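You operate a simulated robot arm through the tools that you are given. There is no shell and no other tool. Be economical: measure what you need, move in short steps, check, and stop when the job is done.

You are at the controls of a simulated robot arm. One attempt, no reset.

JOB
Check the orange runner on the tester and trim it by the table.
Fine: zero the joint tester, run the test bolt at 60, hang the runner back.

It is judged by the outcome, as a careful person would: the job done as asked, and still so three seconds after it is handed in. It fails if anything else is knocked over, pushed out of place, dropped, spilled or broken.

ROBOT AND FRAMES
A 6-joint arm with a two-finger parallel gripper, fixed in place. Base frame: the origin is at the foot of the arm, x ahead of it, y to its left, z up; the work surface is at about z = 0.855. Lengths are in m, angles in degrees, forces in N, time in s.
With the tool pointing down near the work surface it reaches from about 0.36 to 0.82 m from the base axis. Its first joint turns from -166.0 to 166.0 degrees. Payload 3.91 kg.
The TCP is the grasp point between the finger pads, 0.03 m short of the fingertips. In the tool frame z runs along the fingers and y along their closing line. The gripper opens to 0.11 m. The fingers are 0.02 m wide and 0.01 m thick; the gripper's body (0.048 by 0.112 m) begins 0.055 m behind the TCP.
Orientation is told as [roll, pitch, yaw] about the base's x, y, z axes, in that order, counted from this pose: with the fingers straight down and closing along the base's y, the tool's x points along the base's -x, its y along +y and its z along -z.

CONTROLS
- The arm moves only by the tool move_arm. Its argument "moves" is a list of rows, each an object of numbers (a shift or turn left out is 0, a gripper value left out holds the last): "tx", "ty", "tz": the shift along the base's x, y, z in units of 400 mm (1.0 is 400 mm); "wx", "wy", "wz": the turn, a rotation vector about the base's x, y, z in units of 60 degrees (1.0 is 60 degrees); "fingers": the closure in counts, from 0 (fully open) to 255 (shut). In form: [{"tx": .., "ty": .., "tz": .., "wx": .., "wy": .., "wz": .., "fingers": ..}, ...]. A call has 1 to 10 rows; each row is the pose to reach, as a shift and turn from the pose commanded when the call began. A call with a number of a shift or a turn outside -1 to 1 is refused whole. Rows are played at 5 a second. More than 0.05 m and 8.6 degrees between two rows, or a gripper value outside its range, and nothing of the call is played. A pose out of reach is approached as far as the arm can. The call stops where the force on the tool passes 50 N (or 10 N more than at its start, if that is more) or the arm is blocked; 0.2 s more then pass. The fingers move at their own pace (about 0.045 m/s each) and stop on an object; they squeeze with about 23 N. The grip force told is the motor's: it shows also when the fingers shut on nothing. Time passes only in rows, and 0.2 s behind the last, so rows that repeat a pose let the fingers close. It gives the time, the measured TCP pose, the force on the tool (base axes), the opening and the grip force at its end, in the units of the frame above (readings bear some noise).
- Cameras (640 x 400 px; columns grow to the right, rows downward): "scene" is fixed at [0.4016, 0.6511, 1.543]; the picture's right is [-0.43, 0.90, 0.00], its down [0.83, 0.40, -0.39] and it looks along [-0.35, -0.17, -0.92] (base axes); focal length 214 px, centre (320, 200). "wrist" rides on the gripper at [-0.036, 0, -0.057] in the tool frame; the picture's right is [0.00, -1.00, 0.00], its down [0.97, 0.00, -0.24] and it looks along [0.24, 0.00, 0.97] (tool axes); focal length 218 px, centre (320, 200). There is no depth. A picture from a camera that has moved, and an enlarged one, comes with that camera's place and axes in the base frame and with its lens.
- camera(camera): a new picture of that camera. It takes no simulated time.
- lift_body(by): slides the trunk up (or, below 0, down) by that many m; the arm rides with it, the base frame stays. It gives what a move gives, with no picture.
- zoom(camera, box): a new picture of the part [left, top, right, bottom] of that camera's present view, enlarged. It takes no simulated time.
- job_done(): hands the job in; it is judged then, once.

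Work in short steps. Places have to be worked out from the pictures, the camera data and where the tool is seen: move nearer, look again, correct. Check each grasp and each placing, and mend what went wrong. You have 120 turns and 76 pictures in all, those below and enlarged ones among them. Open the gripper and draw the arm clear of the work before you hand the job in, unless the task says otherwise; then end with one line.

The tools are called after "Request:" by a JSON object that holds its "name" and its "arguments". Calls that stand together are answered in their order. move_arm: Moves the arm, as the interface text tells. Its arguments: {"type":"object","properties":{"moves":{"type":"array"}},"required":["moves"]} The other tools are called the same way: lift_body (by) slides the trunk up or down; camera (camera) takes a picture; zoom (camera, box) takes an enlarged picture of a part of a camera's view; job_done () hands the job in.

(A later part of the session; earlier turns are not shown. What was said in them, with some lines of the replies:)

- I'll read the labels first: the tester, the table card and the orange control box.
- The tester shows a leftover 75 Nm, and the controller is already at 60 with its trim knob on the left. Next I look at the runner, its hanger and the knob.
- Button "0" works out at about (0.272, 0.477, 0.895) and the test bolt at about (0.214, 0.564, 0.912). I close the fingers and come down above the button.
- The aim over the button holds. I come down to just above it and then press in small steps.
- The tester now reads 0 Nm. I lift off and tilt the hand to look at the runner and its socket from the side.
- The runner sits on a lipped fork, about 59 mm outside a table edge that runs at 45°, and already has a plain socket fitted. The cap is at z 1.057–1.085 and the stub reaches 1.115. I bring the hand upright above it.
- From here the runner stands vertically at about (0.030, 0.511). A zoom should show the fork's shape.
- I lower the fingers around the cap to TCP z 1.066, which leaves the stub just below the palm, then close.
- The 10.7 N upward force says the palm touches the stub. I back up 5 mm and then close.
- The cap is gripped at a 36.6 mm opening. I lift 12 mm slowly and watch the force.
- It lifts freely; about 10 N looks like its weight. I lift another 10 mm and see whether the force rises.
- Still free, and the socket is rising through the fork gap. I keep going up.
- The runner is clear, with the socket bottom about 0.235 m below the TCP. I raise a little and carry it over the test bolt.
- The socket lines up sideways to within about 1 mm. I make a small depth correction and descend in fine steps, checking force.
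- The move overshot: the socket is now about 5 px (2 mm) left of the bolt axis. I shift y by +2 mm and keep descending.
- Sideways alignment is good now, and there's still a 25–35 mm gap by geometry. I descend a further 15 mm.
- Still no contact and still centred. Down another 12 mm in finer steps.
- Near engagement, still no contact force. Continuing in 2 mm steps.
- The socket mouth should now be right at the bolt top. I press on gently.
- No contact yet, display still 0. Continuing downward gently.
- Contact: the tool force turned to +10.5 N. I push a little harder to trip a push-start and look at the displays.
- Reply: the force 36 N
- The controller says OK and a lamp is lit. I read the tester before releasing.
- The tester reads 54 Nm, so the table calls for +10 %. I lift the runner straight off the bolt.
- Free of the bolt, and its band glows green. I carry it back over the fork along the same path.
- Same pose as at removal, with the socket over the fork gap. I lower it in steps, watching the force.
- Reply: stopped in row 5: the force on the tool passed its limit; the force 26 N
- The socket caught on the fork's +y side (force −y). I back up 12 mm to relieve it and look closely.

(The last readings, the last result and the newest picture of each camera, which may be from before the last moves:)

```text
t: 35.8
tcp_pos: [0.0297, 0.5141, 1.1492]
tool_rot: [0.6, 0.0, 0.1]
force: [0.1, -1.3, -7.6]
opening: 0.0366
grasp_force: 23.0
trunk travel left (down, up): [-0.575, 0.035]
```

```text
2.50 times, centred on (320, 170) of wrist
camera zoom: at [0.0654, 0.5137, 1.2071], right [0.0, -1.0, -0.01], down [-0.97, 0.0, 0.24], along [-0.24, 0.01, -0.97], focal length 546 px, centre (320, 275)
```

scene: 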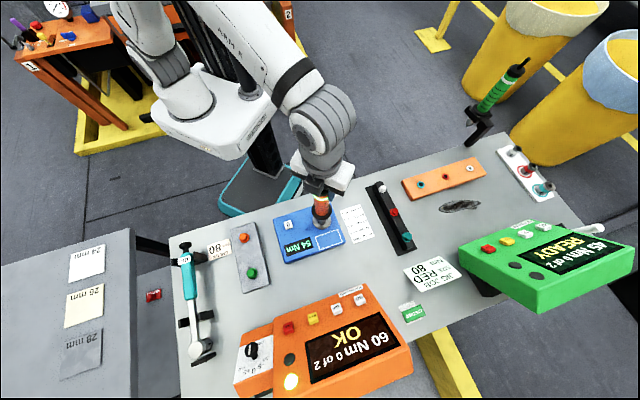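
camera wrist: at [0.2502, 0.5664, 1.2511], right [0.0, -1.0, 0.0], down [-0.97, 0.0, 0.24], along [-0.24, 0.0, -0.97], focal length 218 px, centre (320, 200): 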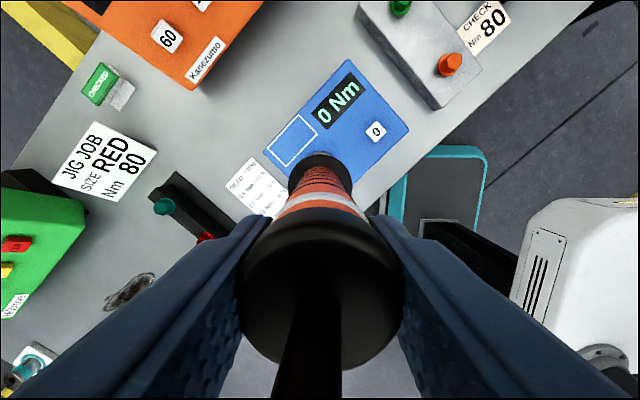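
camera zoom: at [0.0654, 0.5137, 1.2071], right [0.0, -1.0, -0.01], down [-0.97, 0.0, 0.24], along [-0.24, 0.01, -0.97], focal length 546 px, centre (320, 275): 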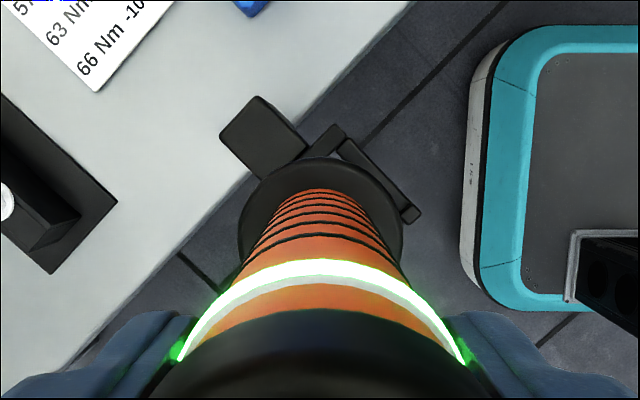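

The stop left the tool rolled 0.6–0.8°, which swings the socket toward +y. I straighten it and look again before aiming.

Request:
{"name": "move_arm", "arguments": {"moves": [{"wx": -0.006, "tz": 0.01}, {"wx": -0.0115, "tz": 0.01}, {"wx": -0.0115, "tz": 0.01}, {"wx": -0.0115, "tz": 0.01}]}}

Request:
{"name": "zoom", "arguments": {"camera": "scene", "box": [310, 145, 360, 185]}}

```text
t: 36.8
tcp_pos: [0.0306, 0.5143, 1.1548]
tool_rot: [-0.1, 0.1, 0.1]
force: [0.5, 0.5, -8.4]
opening: 0.0367
grasp_force: 23.2
trunk travel left (down, up): [-0.575, 0.035]
```

```text
10.00 times, centred on (335, 165) of scene
camera zoom: at [0.4016, 0.6511, 1.543], right [-0.43, 0.9, 0.0], down [0.83, 0.4, -0.39], along [-0.35, -0.17, -0.92], focal length 2145 px, centre (170, 550)
```

zoom: 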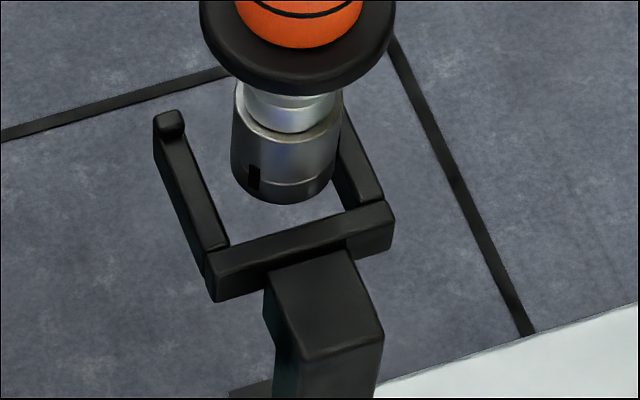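

By the image, the socket needs about 2.4 mm toward −x and 4 mm toward −y to centre in the gap. That agrees with the recorded grasp pose. I apply it and check.

Request:
{"name": "move_arm", "arguments": {"moves": [{"tx": -0.003, "ty": -0.005}, {"tx": -0.006, "ty": -0.01}, {"tx": -0.006, "ty": -0.01}, {"tx": -0.006, "ty": -0.01}]}}

Request:
{"name": "zoom", "arguments": {"camera": "scene", "box": [310, 145, 360, 185]}}

```text
t: 37.8
tcp_pos: [0.0266, 0.5095, 1.1543]
tool_rot: [-0.1, 0.1, 0.1]
force: [-0.6, 0.7, -8.4]
opening: 0.0366
grasp_force: 23.2
trunk travel left (down, up): [-0.575, 0.035]
```

```text
10.00 times, centred on (335, 165) of scene
camera zoom: at [0.4016, 0.6511, 1.543], right [-0.43, 0.9, 0.0], down [0.83, 0.4, -0.39], along [-0.35, -0.17, -0.92], focal length 2145 px, centre (170, 550)
```

zoom: 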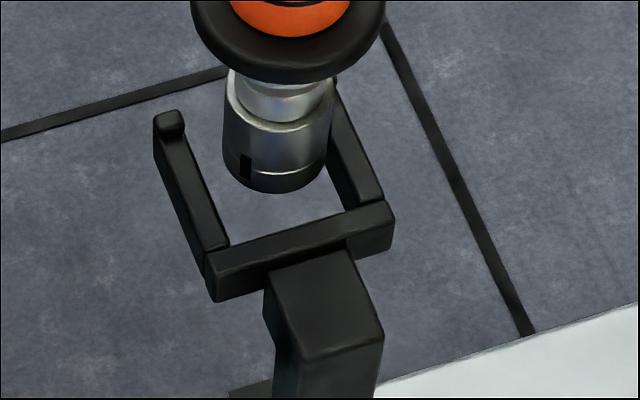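

Better. One more millimetre in −y, then I lower carefully past the fork top.

Request:
{"name": "move_arm", "arguments": {"moves": [{"ty": -0.003}, {"ty": -0.003, "tz": -0.0125}, {"ty": -0.003, "tz": -0.025}, {"ty": -0.003, "tz": -0.0375}, {"ty": -0.003, "tz": -0.05}, {"ty": -0.003, "tz": -0.05}]}}

Request:
{"name": "zoom", "arguments": {"camera": "scene", "box": [310, 145, 360, 185]}}

```text
t: 39.2
tcp_pos: [0.026, 0.507, 1.1327]
tool_rot: [-0.1, 0.1, 0.1]
force: [-0.2, -0.1, -7.7]
opening: 0.0366
grasp_force: 23.2
trunk travel left (down, up): [-0.575, 0.035]
```

```text
10.00 times, centred on (335, 165) of scene
camera zoom: at [0.4016, 0.6511, 1.543], right [-0.43, 0.9, 0.0], down [0.83, 0.4, -0.39], along [-0.35, -0.17, -0.92], focal length 2145 px, centre (170, 550)
```

zoom: 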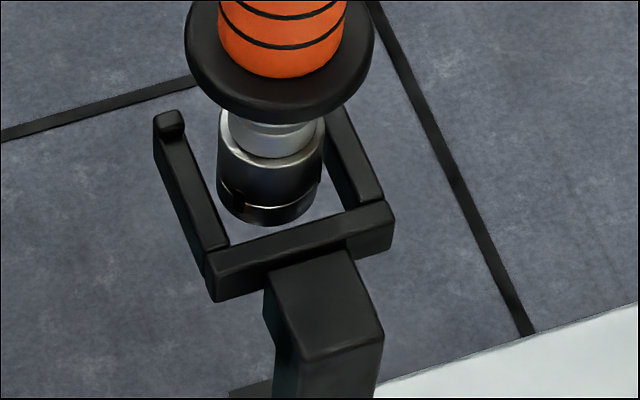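

Now inside the gap with no contact. I continue down to just above seating height.

Request:
{"name": "move_arm", "arguments": {"moves": [{"tz": -0.0125}, {"tz": -0.025}, {"tz": -0.0375}, {"tz": -0.05}, {"tz": -0.0625}, {"tz": -0.075}, {"tz": -0.0875}, {"tz": -0.1}, {"tz": -0.11}, {"tz": -0.11}]}}

Request:
{"name": "zoom", "arguments": {"camera": "scene", "box": [310, 145, 360, 185]}}

```text
t: 41.4
tcp_pos: [0.0261, 0.5081, 1.0895]
tool_rot: [-0.1, 0.1, 0.0]
force: [1.7, 0.3, -8.0]
opening: 0.0366
grasp_force: 22.8
trunk travel left (down, up): [-0.575, 0.035]
```

```text
10.00 times, centred on (335, 165) of scene
camera zoom: at [0.4016, 0.6511, 1.543], right [-0.43, 0.9, 0.0], down [0.83, 0.4, -0.39], along [-0.35, -0.17, -0.92], focal length 2145 px, centre (170, 550)
```

zoom: 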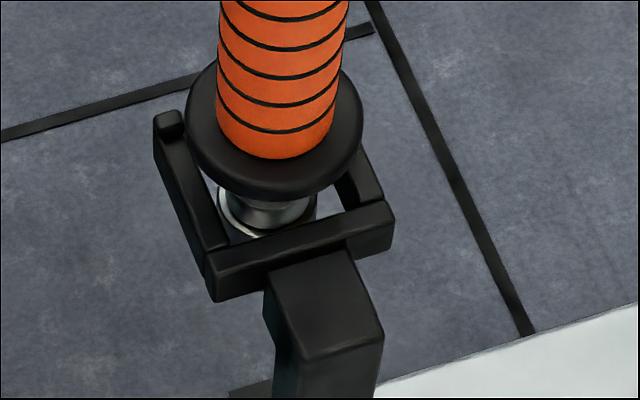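

Comparing flange positions with the lift-out pictures, the seat is about +3 mm in x and +5 mm in y from here. I shift there and lower to just above seating.

Request:
{"name": "move_arm", "arguments": {"moves": [{"tx": 0.0035, "ty": 0.006}, {"tx": 0.007, "ty": 0.012}, {"tx": 0.007, "ty": 0.012, "tz": -0.01}, {"tx": 0.007, "ty": 0.012, "tz": -0.02}, {"tx": 0.007, "ty": 0.012, "tz": -0.03}, {"tx": 0.007, "ty": 0.012, "tz": -0.0375}, {"tx": 0.007, "ty": 0.012, "tz": -0.0375}]}}

Request:
{"name": "zoom", "arguments": {"camera": "scene", "box": [310, 145, 360, 185]}}

```text
t: 43.0
tcp_pos: [0.0297, 0.5118, 1.0747]
tool_rot: [-0.3, 0.0, 0.0]
force: [-5.6, -6.2, -7.9]
opening: 0.0369
grasp_force: 22.4
trunk travel left (down, up): [-0.575, 0.035]
```

```text
10.00 times, centred on (335, 165) of scene
camera zoom: at [0.4016, 0.6511, 1.543], right [-0.43, 0.9, 0.0], down [0.83, 0.4, -0.39], along [-0.35, -0.17, -0.92], focal length 2145 px, centre (170, 550)
```

zoom: 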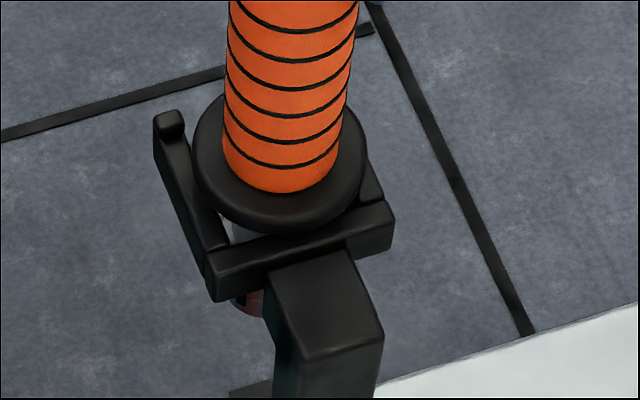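

The socket is leaning on the crossbar (−5.6, −6.2 N). I ease outward 1.5 mm on each axis and lower to seat the flange.

Request:
{"name": "move_arm", "arguments": {"moves": [{"tx": -0.004, "ty": -0.004}, {"tx": -0.004, "ty": -0.004}, {"tx": -0.004, "ty": -0.004, "tz": -0.005}, {"tx": -0.004, "ty": -0.004, "tz": -0.01}, {"tx": -0.004, "ty": -0.004, "tz": -0.01}]}}

Request:
{"name": "zoom", "arguments": {"camera": "scene", "box": [310, 145, 360, 185]}}

```text
t: 44.2
tcp_pos: [0.0282, 0.5121, 1.0705]
tool_rot: [-0.1, 0.2, 0.1]
force: [0.3, -0.2, -8.6]
opening: 0.0364
grasp_force: 23.3
trunk travel left (down, up): [-0.575, 0.035]
```

```text
10.00 times, centred on (335, 165) of scene
camera zoom: at [0.4016, 0.6511, 1.543], right [-0.43, 0.9, 0.0], down [0.83, 0.4, -0.39], along [-0.35, -0.17, -0.92], focal length 2145 px, centre (170, 550)
```

zoom: 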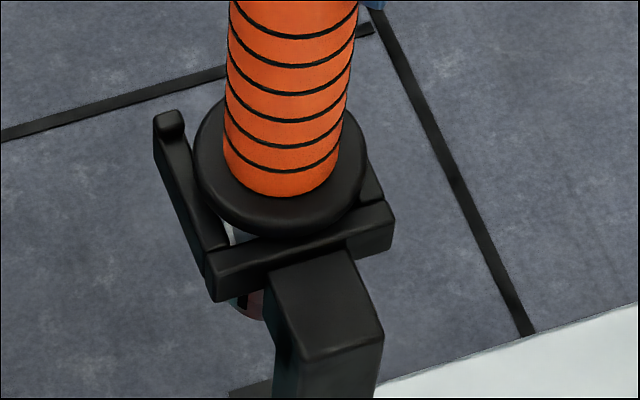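

Still carrying the weight. I lower in 1 mm steps until the force goes to zero.

Request:
{"name": "move_arm", "arguments": {"moves": [{"tz": -0.0025}, {"tz": -0.005}, {"tz": -0.0075}, {"tz": -0.0075}, {"tz": -0.0075}]}}

```text
t: 45.4
tcp_pos: [0.0274, 0.5137, 1.0677]
tool_rot: [-0.1, 0.1, 0.0]
force: [-0.9, 1.0, -9.4]
opening: 0.0367
grasp_force: 22.6
trunk travel left (down, up): [-0.575, 0.035]
```

Request:
{"name": "move_arm", "arguments": {"moves": [{"tz": -0.0025}, {"tz": -0.005}, {"tz": -0.0075}, {"tz": -0.01}, {"tz": -0.01}]}}

Request:
{"name": "zoom", "arguments": {"camera": "scene", "box": [290, 110, 370, 190]}}

```text
t: 46.6
tcp_pos: [0.0282, 0.5129, 1.067]
tool_rot: [0.2, 0.1, 0.1]
force: [0.6, 1.1, 29.7]
opening: 0.0365
grasp_force: 22.7
trunk travel left (down, up): [-0.575, 0.035]
```

```text
5.00 times, centred on (330, 150) of scene
camera zoom: at [0.4016, 0.6511, 1.543], right [-0.43, 0.9, 0.0], down [0.83, 0.4, -0.39], along [-0.35, -0.17, -0.92], focal length 1072 px, centre (270, 450)
```

zoom: 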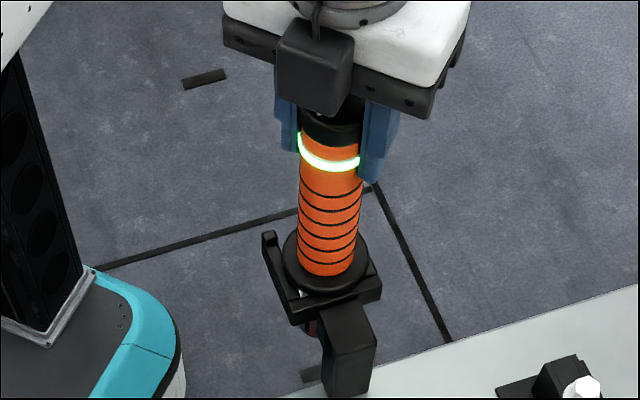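

It's seated. I relax the downward push and open the fingers; the spread is symmetric, with nothing else beside them.

Request:
{"name": "move_arm", "arguments": {"moves": [{"tz": 0.0075}, {"tz": 0.0075}, {"tz": 0.0075, "fingers": 0}, {"tz": 0.0075}, {"tz": 0.0075}, {"tz": 0.0075}, {"tz": 0.0075}, {"tz": 0.0075}]}}

Request:
{"name": "zoom", "arguments": {"camera": "scene", "box": [290, 110, 370, 190]}}

```text
t: 48.4
tcp_pos: [0.0293, 0.5102, 1.0682]
tool_rot: [-0.1, 0.2, 0.0]
force: [2.7, 0.7, 9.5]
opening: 0.11
grasp_force: 0.0
trunk travel left (down, up): [-0.575, 0.035]
```

```text
5.00 times, centred on (330, 150) of scene
camera zoom: at [0.4016, 0.6511, 1.543], right [-0.43, 0.9, 0.0], down [0.83, 0.4, -0.39], along [-0.35, -0.17, -0.92], focal length 1072 px, centre (270, 450)
```

zoom: 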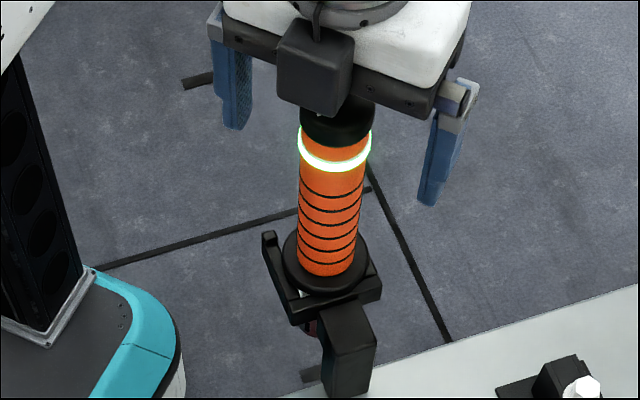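

Released and standing upright; the palm is lightly on the stub. I draw straight up clear of it.

Request:
{"name": "move_arm", "arguments": {"moves": [{"tz": 0.0125}, {"tz": 0.0375}, {"tz": 0.1}, {"tz": 0.2}, {"tz": 0.3}, {"tz": 0.4}, {"tz": 0.45}, {"tz": 0.45}]}}

Request:
{"name": "camera", "arguments": {"camera": "scene"}}

Request:
{"name": "zoom", "arguments": {"camera": "scene", "box": [290, 110, 370, 190]}}

```text
t: 50.2
tcp_pos: [0.0285, 0.5116, 1.2478]
tool_rot: [-0.1, 0.1, 0.1]
force: [-0.5, -0.3, 0.5]
opening: 0.1098
grasp_force: 0.2
trunk travel left (down, up): [-0.575, 0.035]
```

```text
23 pictures are left
```

scene: 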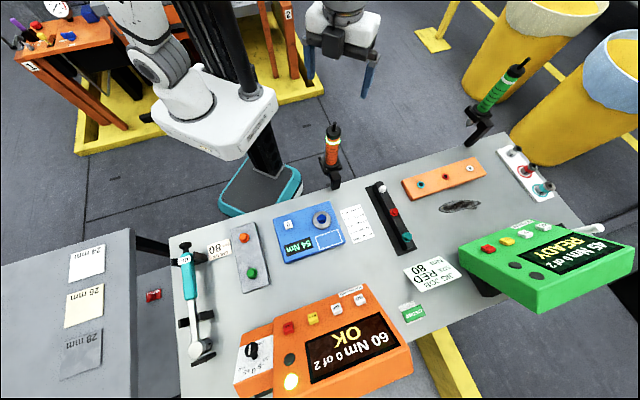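

```text
5.00 times, centred on (330, 150) of scene
camera zoom: at [0.4016, 0.6511, 1.543], right [-0.43, 0.9, 0.0], down [0.83, 0.4, -0.39], along [-0.35, -0.17, -0.92], focal length 1072 px, centre (270, 450)
```

zoom: 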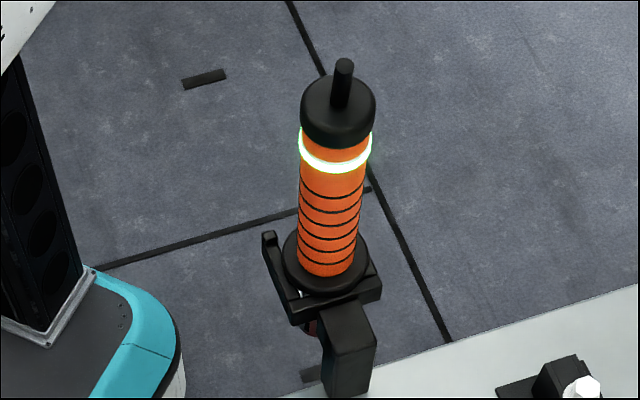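

The runner hangs properly. The trim knob is roughly at (0.57, 0.565), so I move toward it up high for a close look.

Request:
{"name": "move_arm", "arguments": {"moves": [{"tx": 0.11}, {"tx": 0.22}, {"tx": 0.33}, {"tx": 0.44}, {"tx": 0.55}, {"tx": 0.66}, {"tx": 0.77}, {"tx": 0.88}, {"tx": 0.98}, {"tx": 0.98}]}}

Request:
{"name": "camera", "arguments": {"camera": "wrist"}}

```text
t: 52.4
tcp_pos: [0.422, 0.5139, 1.246]
tool_rot: [-0.1, 0.1, 0.1]
force: [0.2, 0.8, 0.2]
opening: 0.1098
grasp_force: 0.2
trunk travel left (down, up): [-0.575, 0.035]
```

```text
21 pictures are left
camera wrist: at [0.4579, 0.5135, 1.3045], right [0.0, -1.0, 0.0], down [-0.97, 0.0, 0.24], along [-0.24, 0.0, -0.97], focal length 218 px, centre (320, 200)
```

wrist: 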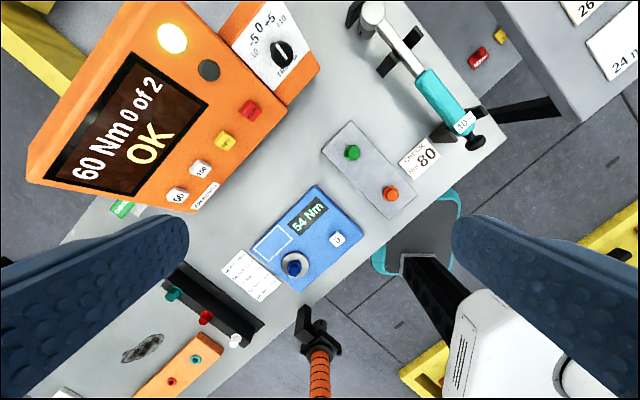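

Request:
{"name": "zoom", "arguments": {"camera": "wrist", "box": [215, 0, 325, 90]}}

```text
4.44 times, centred on (270, 45) of wrist
camera zoom: at [0.4579, 0.5135, 1.3045], right [0.0, -1.0, 0.0], down [-0.97, 0.0, 0.24], along [-0.24, 0.0, -0.97], focal length 970 px, centre (542, 889)
```

zoom: 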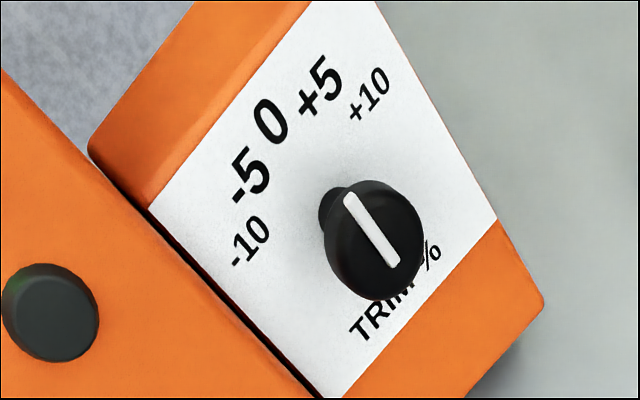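

Triangulation puts the knob top at about (0.580, 0.564, 0.966) on a panel sloping toward the robot. +10 is clockwise from the present 0. I tilt the hand 45° toward the panel and stand off for a frontal look.

Request:
{"name": "move_arm", "arguments": {"moves": [{"tx": 0.035, "tz": -0.06, "wx": 0.088, "wy": -0.088}, {"tx": 0.07, "tz": -0.12, "wx": 0.177, "wy": -0.177}, {"tx": 0.105, "tz": -0.18, "wx": 0.265, "wy": -0.265}, {"tx": 0.14, "tz": -0.24, "wx": 0.354, "wy": -0.354}, {"tx": 0.175, "ty": -0.01, "tz": -0.3, "wx": 0.442, "wy": -0.442}, {"tx": 0.21, "ty": -0.025, "tz": -0.36, "wx": 0.53, "wy": -0.53}, {"tx": 0.21, "ty": -0.025, "tz": -0.4, "wx": 0.53, "wy": -0.53}, {"tx": 0.21, "ty": -0.025, "tz": -0.4, "wx": 0.53, "wy": -0.53}]}}

Request:
{"name": "camera", "arguments": {"camera": "wrist"}}

```text
t: 54.2
tcp_pos: [0.5052, 0.5021, 1.094]
tool_rot: [34.9, -30.2, -9.7]
force: [0.5, 0.2, 0.3]
opening: 0.1101
grasp_force: 0.1
out of reach, approached as far as the arm can: row 6, 7, 8
trunk travel left (down, up): [-0.575, 0.035]
```

```text
19 pictures are left
camera wrist: at [0.5067, 0.4685, 1.1522], right [0.14, -0.86, -0.5], down [-0.95, 0.02, -0.32], along [0.28, 0.52, -0.81], focal length 218 px, centre (320, 200)
```

wrist: 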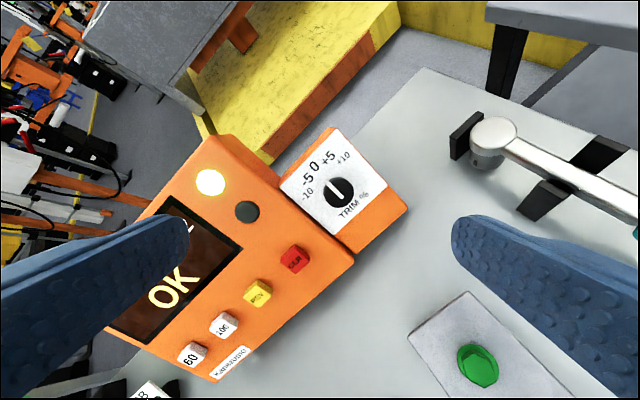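

Request:
{"name": "zoom", "arguments": {"camera": "wrist", "box": [270, 120, 420, 270]}}

```text
2.67 times, centred on (345, 195) of wrist
camera zoom: at [0.5067, 0.4685, 1.1522], right [0.14, -0.86, -0.5], down [-0.95, 0.02, -0.32], along [0.28, 0.52, -0.81], focal length 582 px, centre (253, 213)
```

zoom: 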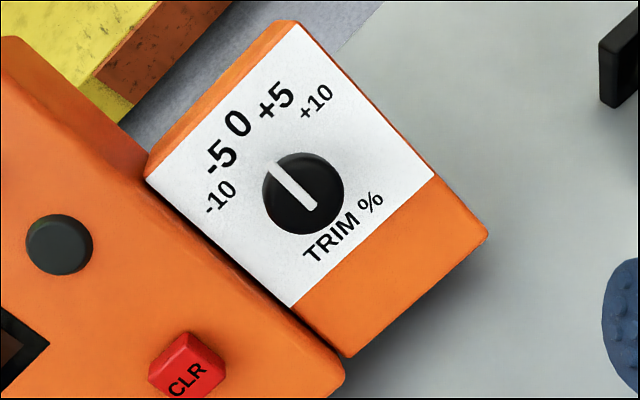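

The view is now nearly along the knob's axis, which gives a panel tilt of about 33°, a 31 mm knob, and marks 25° apart (so +10 is 50° clockwise). I reduce tilt to 33°, narrow the fingers and approach partway.

Request:
{"name": "move_arm", "arguments": {"moves": [{"wx": -0.07, "wy": 0.07, "tx": 0.02, "ty": 0.02, "fingers": 110}, {"wx": -0.1414, "wy": 0.1414, "tx": 0.05, "ty": 0.05, "tz": -0.02}, {"wx": -0.1414, "wy": 0.1414, "tx": 0.08, "ty": 0.07, "tz": -0.05}, {"wx": -0.1414, "wy": 0.1414, "tx": 0.1, "ty": 0.09, "tz": -0.1}, {"wx": -0.1414, "wy": 0.1414, "tx": 0.1, "ty": 0.09, "tz": -0.1}]}}

Request:
{"name": "camera", "arguments": {"camera": "wrist"}}

```text
t: 55.4
tcp_pos: [0.5454, 0.5374, 1.0525]
tool_rot: [24.6, -22.6, -5.0]
force: [-0.3, 0.5, -0.1]
opening: 0.0624
grasp_force: 0.1
out of reach, approached as far as the arm can: row 1, 2
trunk travel left (down, up): [-0.575, 0.035]
```

```text
17 pictures are left
camera wrist: at [0.5562, 0.5128, 1.1144], right [0.08, -0.92, -0.38], down [-0.98, -0.02, -0.17], along [0.15, 0.39, -0.91], focal length 218 px, centre (320, 200)
```

wrist: 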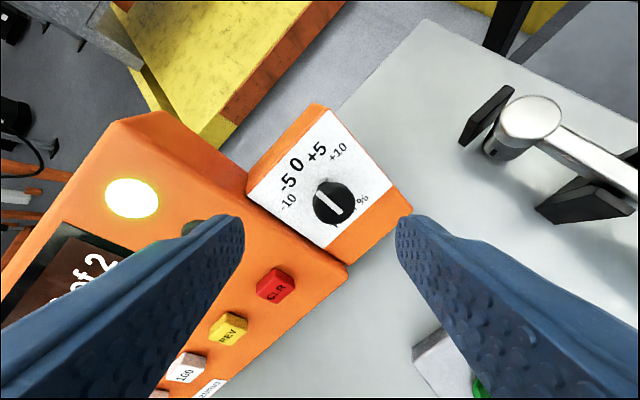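

Orientation is right (33° tilt) and the knob fixes again at (0.579, 0.566). I move onto its axis and partly in, then look.

Request:
{"name": "move_arm", "arguments": {"moves": [{"tx": 0.012, "ty": 0.002, "tz": -0.066}, {"tx": 0.025, "ty": 0.015, "tz": -0.095}, {"tx": 0.041, "ty": 0.031, "tz": -0.128}, {"tx": 0.041, "ty": 0.031, "tz": -0.128}]}}

Request:
{"name": "camera", "arguments": {"camera": "wrist"}}

Request:
{"name": "zoom", "arguments": {"camera": "scene", "box": [200, 290, 320, 400]}}

```text
t: 56.4
tcp_pos: [0.5623, 0.5491, 1.0013]
tool_rot: [24.6, -22.7, -5.0]
force: [-0.9, -1.0, -0.2]
opening: 0.0627
grasp_force: 0.0
trunk travel left (down, up): [-0.575, 0.035]
```

```text
16 pictures are left
camera wrist: at [0.5732, 0.5255, 1.0638], right [0.08, -0.92, -0.38], down [-0.99, -0.02, -0.17], along [0.15, 0.39, -0.91], focal length 218 px, centre (320, 200)
```

wrist: 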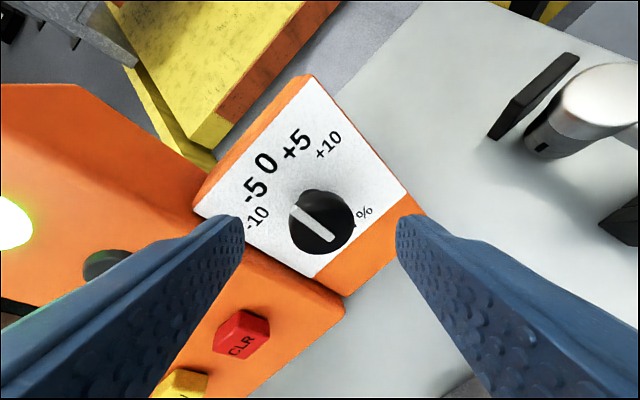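

```text
3.64 times, centred on (260, 345) of scene
camera zoom: at [0.4016, 0.6511, 1.543], right [-0.43, 0.9, 0.0], down [0.83, 0.4, -0.39], along [-0.35, -0.17, -0.92], focal length 780 px, centre (538, -327)
```

zoom: 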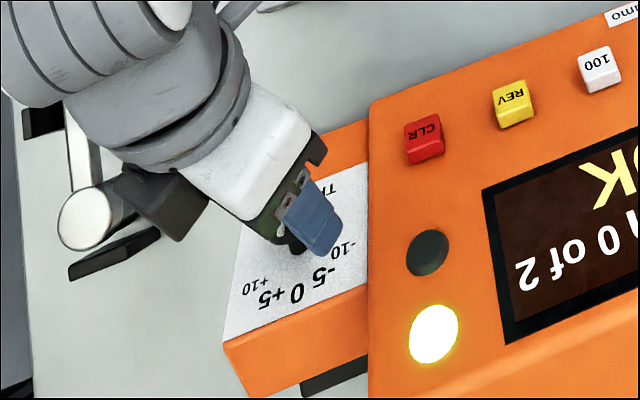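

The knob is centred between the fingers and on the tool axis, about 44 mm ahead of the TCP. I advance 30 mm along the axis, watching force.

Request:
{"name": "move_arm", "arguments": {"moves": [{"tx": 0.0072, "ty": 0.0072, "tz": -0.0157}, {"tx": 0.0145, "ty": 0.0145, "tz": -0.0315}, {"tx": 0.0217, "ty": 0.0217, "tz": -0.0472}, {"tx": 0.029, "ty": 0.029, "tz": -0.063}, {"tx": 0.029, "ty": 0.029, "tz": -0.063}]}}

Request:
{"name": "camera", "arguments": {"camera": "wrist"}}

```text
t: 57.6
tcp_pos: [0.5701, 0.5594, 0.9823]
tool_rot: [24.9, -22.9, -5.0]
force: [-20.2, -17.3, 24.3]
opening: 0.0605
grasp_force: 0.0
trunk travel left (down, up): [-0.575, 0.035]
```

```text
14 pictures are left
camera wrist: at [0.5815, 0.5339, 1.0448], right [0.08, -0.92, -0.39], down [-0.98, -0.01, -0.18], along [0.16, 0.4, -0.9], focal length 218 px, centre (320, 200)
```

wrist: 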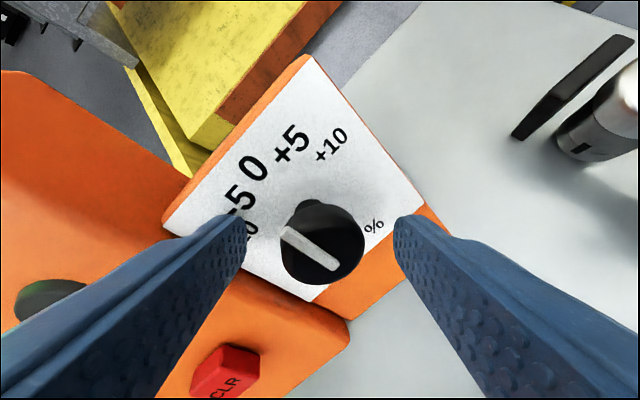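

About 36 N came along the panel normal, so a fingertip (most likely the left one) has landed on the controller's raised edge. I back off 12 mm and narrow the fingers to about 44 mm.

Request:
{"name": "move_arm", "arguments": {"moves": [{"tx": -0.006, "ty": -0.006, "tz": 0.0126}, {"tx": -0.0116, "ty": -0.0116, "tz": 0.025}, {"tx": -0.0116, "ty": -0.0116, "tz": 0.025, "fingers": 153}, {"tx": -0.0116, "ty": -0.0116, "tz": 0.025}, {"tx": -0.0116, "ty": -0.0116, "tz": 0.025}]}}

Request:
{"name": "camera", "arguments": {"camera": "wrist"}}

```text
t: 58.8
tcp_pos: [0.5694, 0.5568, 0.9853]
tool_rot: [24.5, -22.6, -5.0]
force: [-0.4, 0.2, -0.1]
opening: 0.0439
grasp_force: 0.1
trunk travel left (down, up): [-0.575, 0.035]
```

```text
13 pictures are left
camera wrist: at [0.5798, 0.5325, 1.0482], right [0.08, -0.92, -0.38], down [-0.99, -0.02, -0.17], along [0.15, 0.39, -0.91], focal length 218 px, centre (320, 200)
```

wrist: 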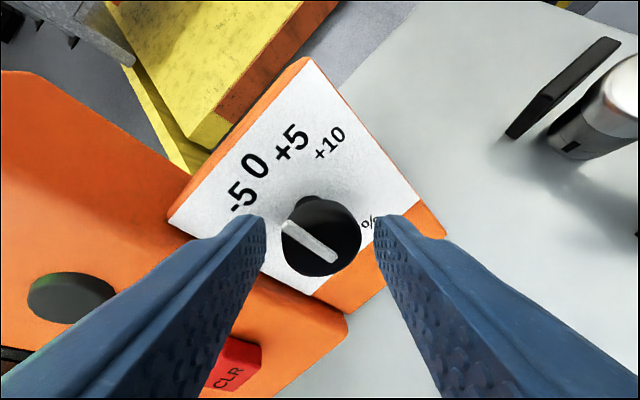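

Fingers now straddle the knob evenly. I advance 10 mm along the axis.

Request:
{"name": "move_arm", "arguments": {"moves": [{"tx": 0.0024, "ty": 0.0024, "tz": -0.0052}, {"tx": 0.0048, "ty": 0.0048, "tz": -0.0105}, {"tx": 0.0072, "ty": 0.0072, "tz": -0.0157}, {"tx": 0.0096, "ty": 0.0096, "tz": -0.021}, {"tx": 0.0096, "ty": 0.0096, "tz": -0.021}]}}

```text
t: 60.0
tcp_pos: [0.5707, 0.5587, 0.9814]
tool_rot: [24.9, -22.8, -5.0]
force: [-6.6, -6.7, 12.7]
opening: 0.0437
grasp_force: 0.1
trunk travel left (down, up): [-0.575, 0.035]
```

Same depth again with light force, so the fingertips are at the panel or a rim and already 8–10 mm past the knob's top. That's enough to grip: I ease back 2 mm and close.

Request:
{"name": "move_arm", "arguments": {"moves": [{"tx": -0.002, "ty": -0.002, "tz": 0.0042}, {"tx": -0.002, "ty": -0.002, "tz": 0.0042, "fingers": 255}, {"tx": -0.002, "ty": -0.002, "tz": 0.0042}, {"tx": -0.002, "ty": -0.002, "tz": 0.0042}, {"tx": -0.002, "ty": -0.002, "tz": 0.0042}]}}

Request:
{"name": "camera", "arguments": {"camera": "wrist"}}

Request:
{"name": "zoom", "arguments": {"camera": "scene", "box": [200, 290, 320, 400]}}

```text
t: 61.2
tcp_pos: [0.5703, 0.5604, 0.9785]
tool_rot: [24.6, -22.6, -4.9]
force: [-8.0, 2.1, -1.5]
opening: 0.0291
grasp_force: 45.2
trunk travel left (down, up): [-0.575, 0.035]
```

```text
12 pictures are left
camera wrist: at [0.5816, 0.5356, 1.0412], right [0.08, -0.92, -0.38], down [-0.99, -0.02, -0.17], along [0.15, 0.39, -0.91], focal length 218 px, centre (320, 200)
```

wrist: 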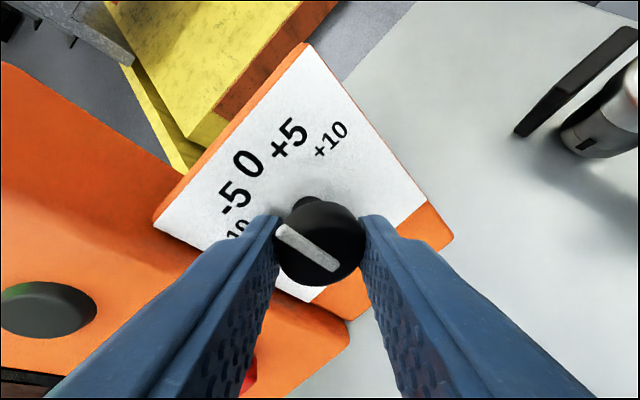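

```text
3.64 times, centred on (260, 345) of scene
camera zoom: at [0.4016, 0.6511, 1.543], right [-0.43, 0.9, 0.0], down [0.83, 0.4, -0.39], along [-0.35, -0.17, -0.92], focal length 780 px, centre (538, -327)
```

zoom: 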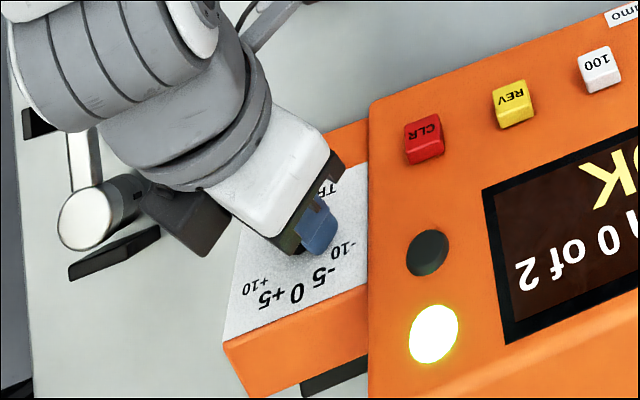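

Knob gripped at 29.1 mm. I turn 50° clockwise about the tool axis, in 7° steps.

Request:
{"name": "move_arm", "arguments": {"moves": [{"wx": 0.0458, "wy": 0.0458, "wz": -0.0998}, {"wx": 0.0917, "wy": 0.0917, "wz": -0.1997}, {"wx": 0.1375, "wy": 0.1375, "wz": -0.2996}, {"wx": 0.1833, "wy": 0.1833, "wz": -0.3995}, {"wx": 0.2292, "wy": 0.2292, "wz": -0.4994}, {"wx": 0.275, "wy": 0.275, "wz": -0.5993}, {"wx": 0.3208, "wy": 0.3208, "wz": -0.6992}, {"wx": 0.3208, "wy": 0.3208, "wz": -0.6992}]}}

Request:
{"name": "camera", "arguments": {"camera": "wrist"}}

```text
t: 63.0
tcp_pos: [0.5715, 0.5601, 0.9811]
tool_rot: [32.9, 2.8, -49.3]
force: [-1.5, 3.1, 4.3]
opening: 0.0292
grasp_force: 44.7
trunk travel left (down, up): [-0.575, 0.035]
```

```text
10 pictures are left
camera wrist: at [0.573, 0.5115, 1.0275], right [-0.65, -0.53, -0.54], down [-0.73, 0.64, 0.25], along [0.22, 0.56, -0.8], focal length 218 px, centre (320, 200)
```

wrist: 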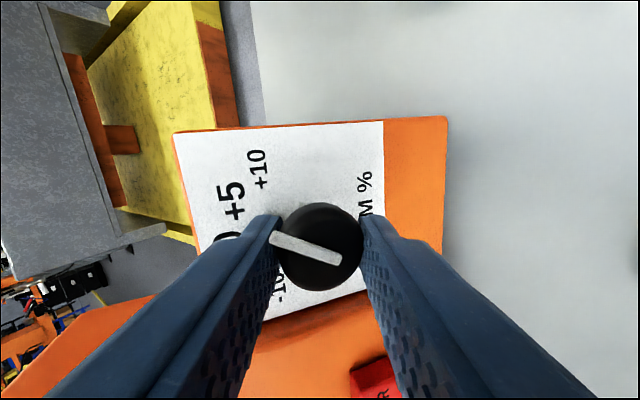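

In the hand the pointer slipped back about 16°, so the knob has turned about 34° and sits between +5 and +10. I turn another 20°.

Request:
{"name": "move_arm", "arguments": {"moves": [{"wx": 0.0428, "wy": 0.0428, "wz": -0.0932}, {"wx": 0.0856, "wy": 0.0856, "wz": -0.1864}, {"wx": 0.1283, "wy": 0.1283, "wz": -0.2797}, {"wx": 0.1283, "wy": 0.1283, "wz": -0.2797}]}}

Request:
{"name": "camera", "arguments": {"camera": "wrist"}}

```text
t: 64.0
tcp_pos: [0.5703, 0.5621, 0.9825]
tool_rot: [30.7, 13.5, -66.3]
force: [1.3, 19.2, 18.2]
opening: 0.0293
grasp_force: 45.4
trunk travel left (down, up): [-0.575, 0.035]
```

```text
9 pictures are left
camera wrist: at [0.5629, 0.5082, 1.0222], right [-0.83, -0.24, -0.5], down [-0.47, 0.77, 0.43], along [0.28, 0.59, -0.76], focal length 218 px, centre (320, 200)
```

wrist: 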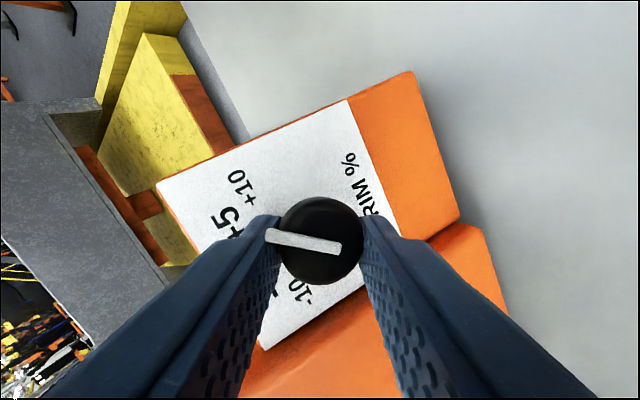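

The pointer is now about 45° round, close to +10. I nudge 5° more, then open to see where it settles.

Request:
{"name": "move_arm", "arguments": {"moves": [{"wx": 0.032, "wy": 0.032, "wz": -0.07}, {"wx": 0.032, "wy": 0.032, "wz": -0.07}, {"wx": 0.032, "wy": 0.032, "wz": -0.07, "fingers": 150}, {"wx": 0.032, "wy": 0.032, "wz": -0.07}, {"wx": 0.032, "wy": 0.032, "wz": -0.07}]}}

Request:
{"name": "camera", "arguments": {"camera": "wrist"}}

```text
t: 65.2
tcp_pos: [0.5699, 0.5574, 0.9785]
tool_rot: [29.1, 15.7, -70.9]
force: [-15.1, -11.2, 3.8]
opening: 0.0389
grasp_force: 0.1
trunk travel left (down, up): [-0.575, 0.035]
```

```text
8 pictures are left
camera wrist: at [0.559, 0.5032, 1.0174], right [-0.87, -0.16, -0.47], down [-0.4, 0.79, 0.46], along [0.3, 0.59, -0.75], focal length 218 px, centre (320, 200)
```

wrist: 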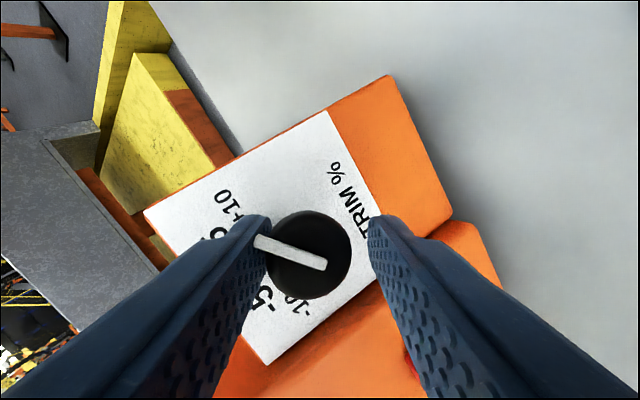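

The pointer now lies about 50° from the panel edge line, at +10. A fingertip is rubbing the panel, so I retract straight along the axis.

Request:
{"name": "move_arm", "arguments": {"moves": [{"tx": -0.005, "ty": -0.005, "tz": 0.0105}, {"tx": -0.012, "ty": -0.012, "tz": 0.026}, {"tx": -0.024, "ty": -0.024, "tz": 0.052}, {"tx": -0.048, "ty": -0.048, "tz": 0.105}, {"tx": -0.08, "ty": -0.08, "tz": 0.175}, {"tx": -0.11, "ty": -0.11, "tz": 0.24}, {"tx": -0.11, "ty": -0.11, "tz": 0.24}]}}

Request:
{"name": "camera", "arguments": {"camera": "wrist"}}

```text
t: 66.8
tcp_pos: [0.5283, 0.5181, 1.0738]
tool_rot: [29.2, 15.7, -70.8]
force: [0.0, -0.2, 0.2]
opening: 0.0453
grasp_force: 0.0
trunk travel left (down, up): [-0.575, 0.035]
```

```text
7 pictures are left
camera wrist: at [0.518, 0.4622, 1.1124], right [-0.87, -0.16, -0.47], down [-0.4, 0.79, 0.47], along [0.3, 0.59, -0.75], focal length 218 px, centre (320, 200)
```

wrist: 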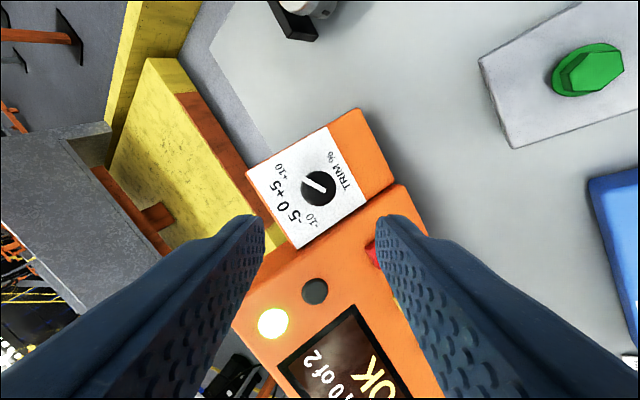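

Request:
{"name": "zoom", "arguments": {"camera": "wrist", "box": [240, 110, 400, 250]}}

```text
2.86 times, centred on (320, 180) of wrist
camera zoom: at [0.518, 0.4622, 1.1124], right [-0.87, -0.16, -0.47], down [-0.4, 0.79, 0.47], along [0.3, 0.59, -0.75], focal length 624 px, centre (320, 257)
```

zoom: 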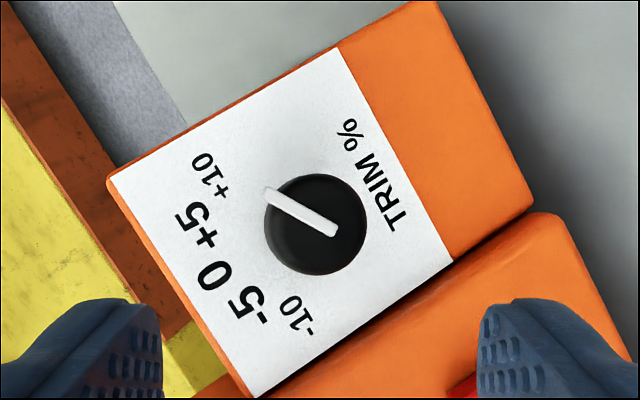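

With the marks 30° apart, the line from the dial centre to "+10" is at about 31.7° and the pointer is at 30.7°, so it's set on +10. I draw the arm up clear and do a final scene check.

Request:
{"name": "move_arm", "arguments": {"moves": [{"tz": 0.08, "tx": -0.03, "fingers": 0}, {"tz": 0.18, "tx": -0.08}, {"tz": 0.27, "tx": -0.15}, {"tz": 0.34, "tx": -0.23}, {"tz": 0.38, "tx": -0.33, "ty": -0.03}, {"tz": 0.38, "tx": -0.43, "ty": -0.06}, {"tz": 0.38, "tx": -0.43, "ty": -0.06}]}}

Request:
{"name": "camera", "arguments": {"camera": "scene"}}

Request:
{"name": "zoom", "arguments": {"camera": "scene", "box": [220, 280, 420, 400]}}

```text
t: 68.4
tcp_pos: [0.3547, 0.493, 1.2266]
tool_rot: [29.3, 15.8, -70.7]
force: [0.9, 0.0, 0.4]
opening: 0.11
grasp_force: 0.0
trunk travel left (down, up): [-0.575, 0.035]
```

```text
5 pictures are left
```

scene: 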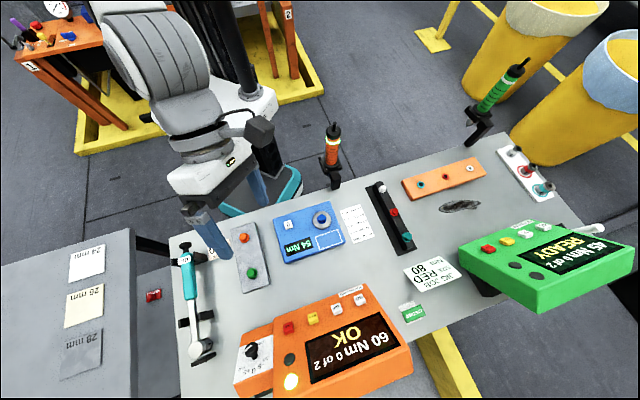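

```text
3.20 times, centred on (320, 340) of scene
camera zoom: at [0.4016, 0.6511, 1.543], right [-0.43, 0.9, 0.0], down [0.83, 0.4, -0.39], along [-0.35, -0.17, -0.92], focal length 686 px, centre (320, -248)
```

zoom: 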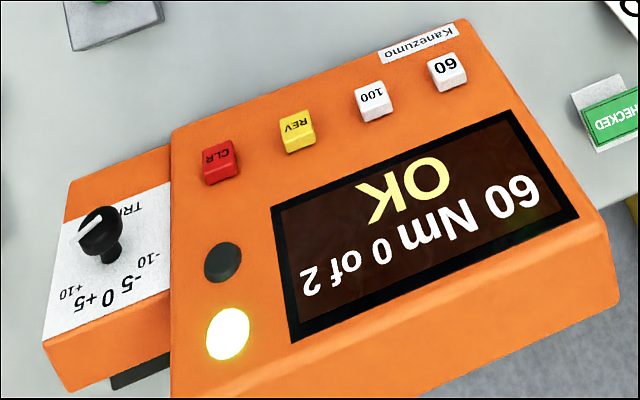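

The runner is hung, the tester shows 54 Nm, the knob points to +10 and nothing else has moved. The gripper is open and clear, so I hand in.

Request:
{"name": "job_done", "arguments": {}}

```text
The job is handed in.
```

Job handed in: I zeroed the tester, ran the test bolt at 60 (it read 54 Nm), set the trim to +10 % by the table, and hung the orange runner back on its fork.
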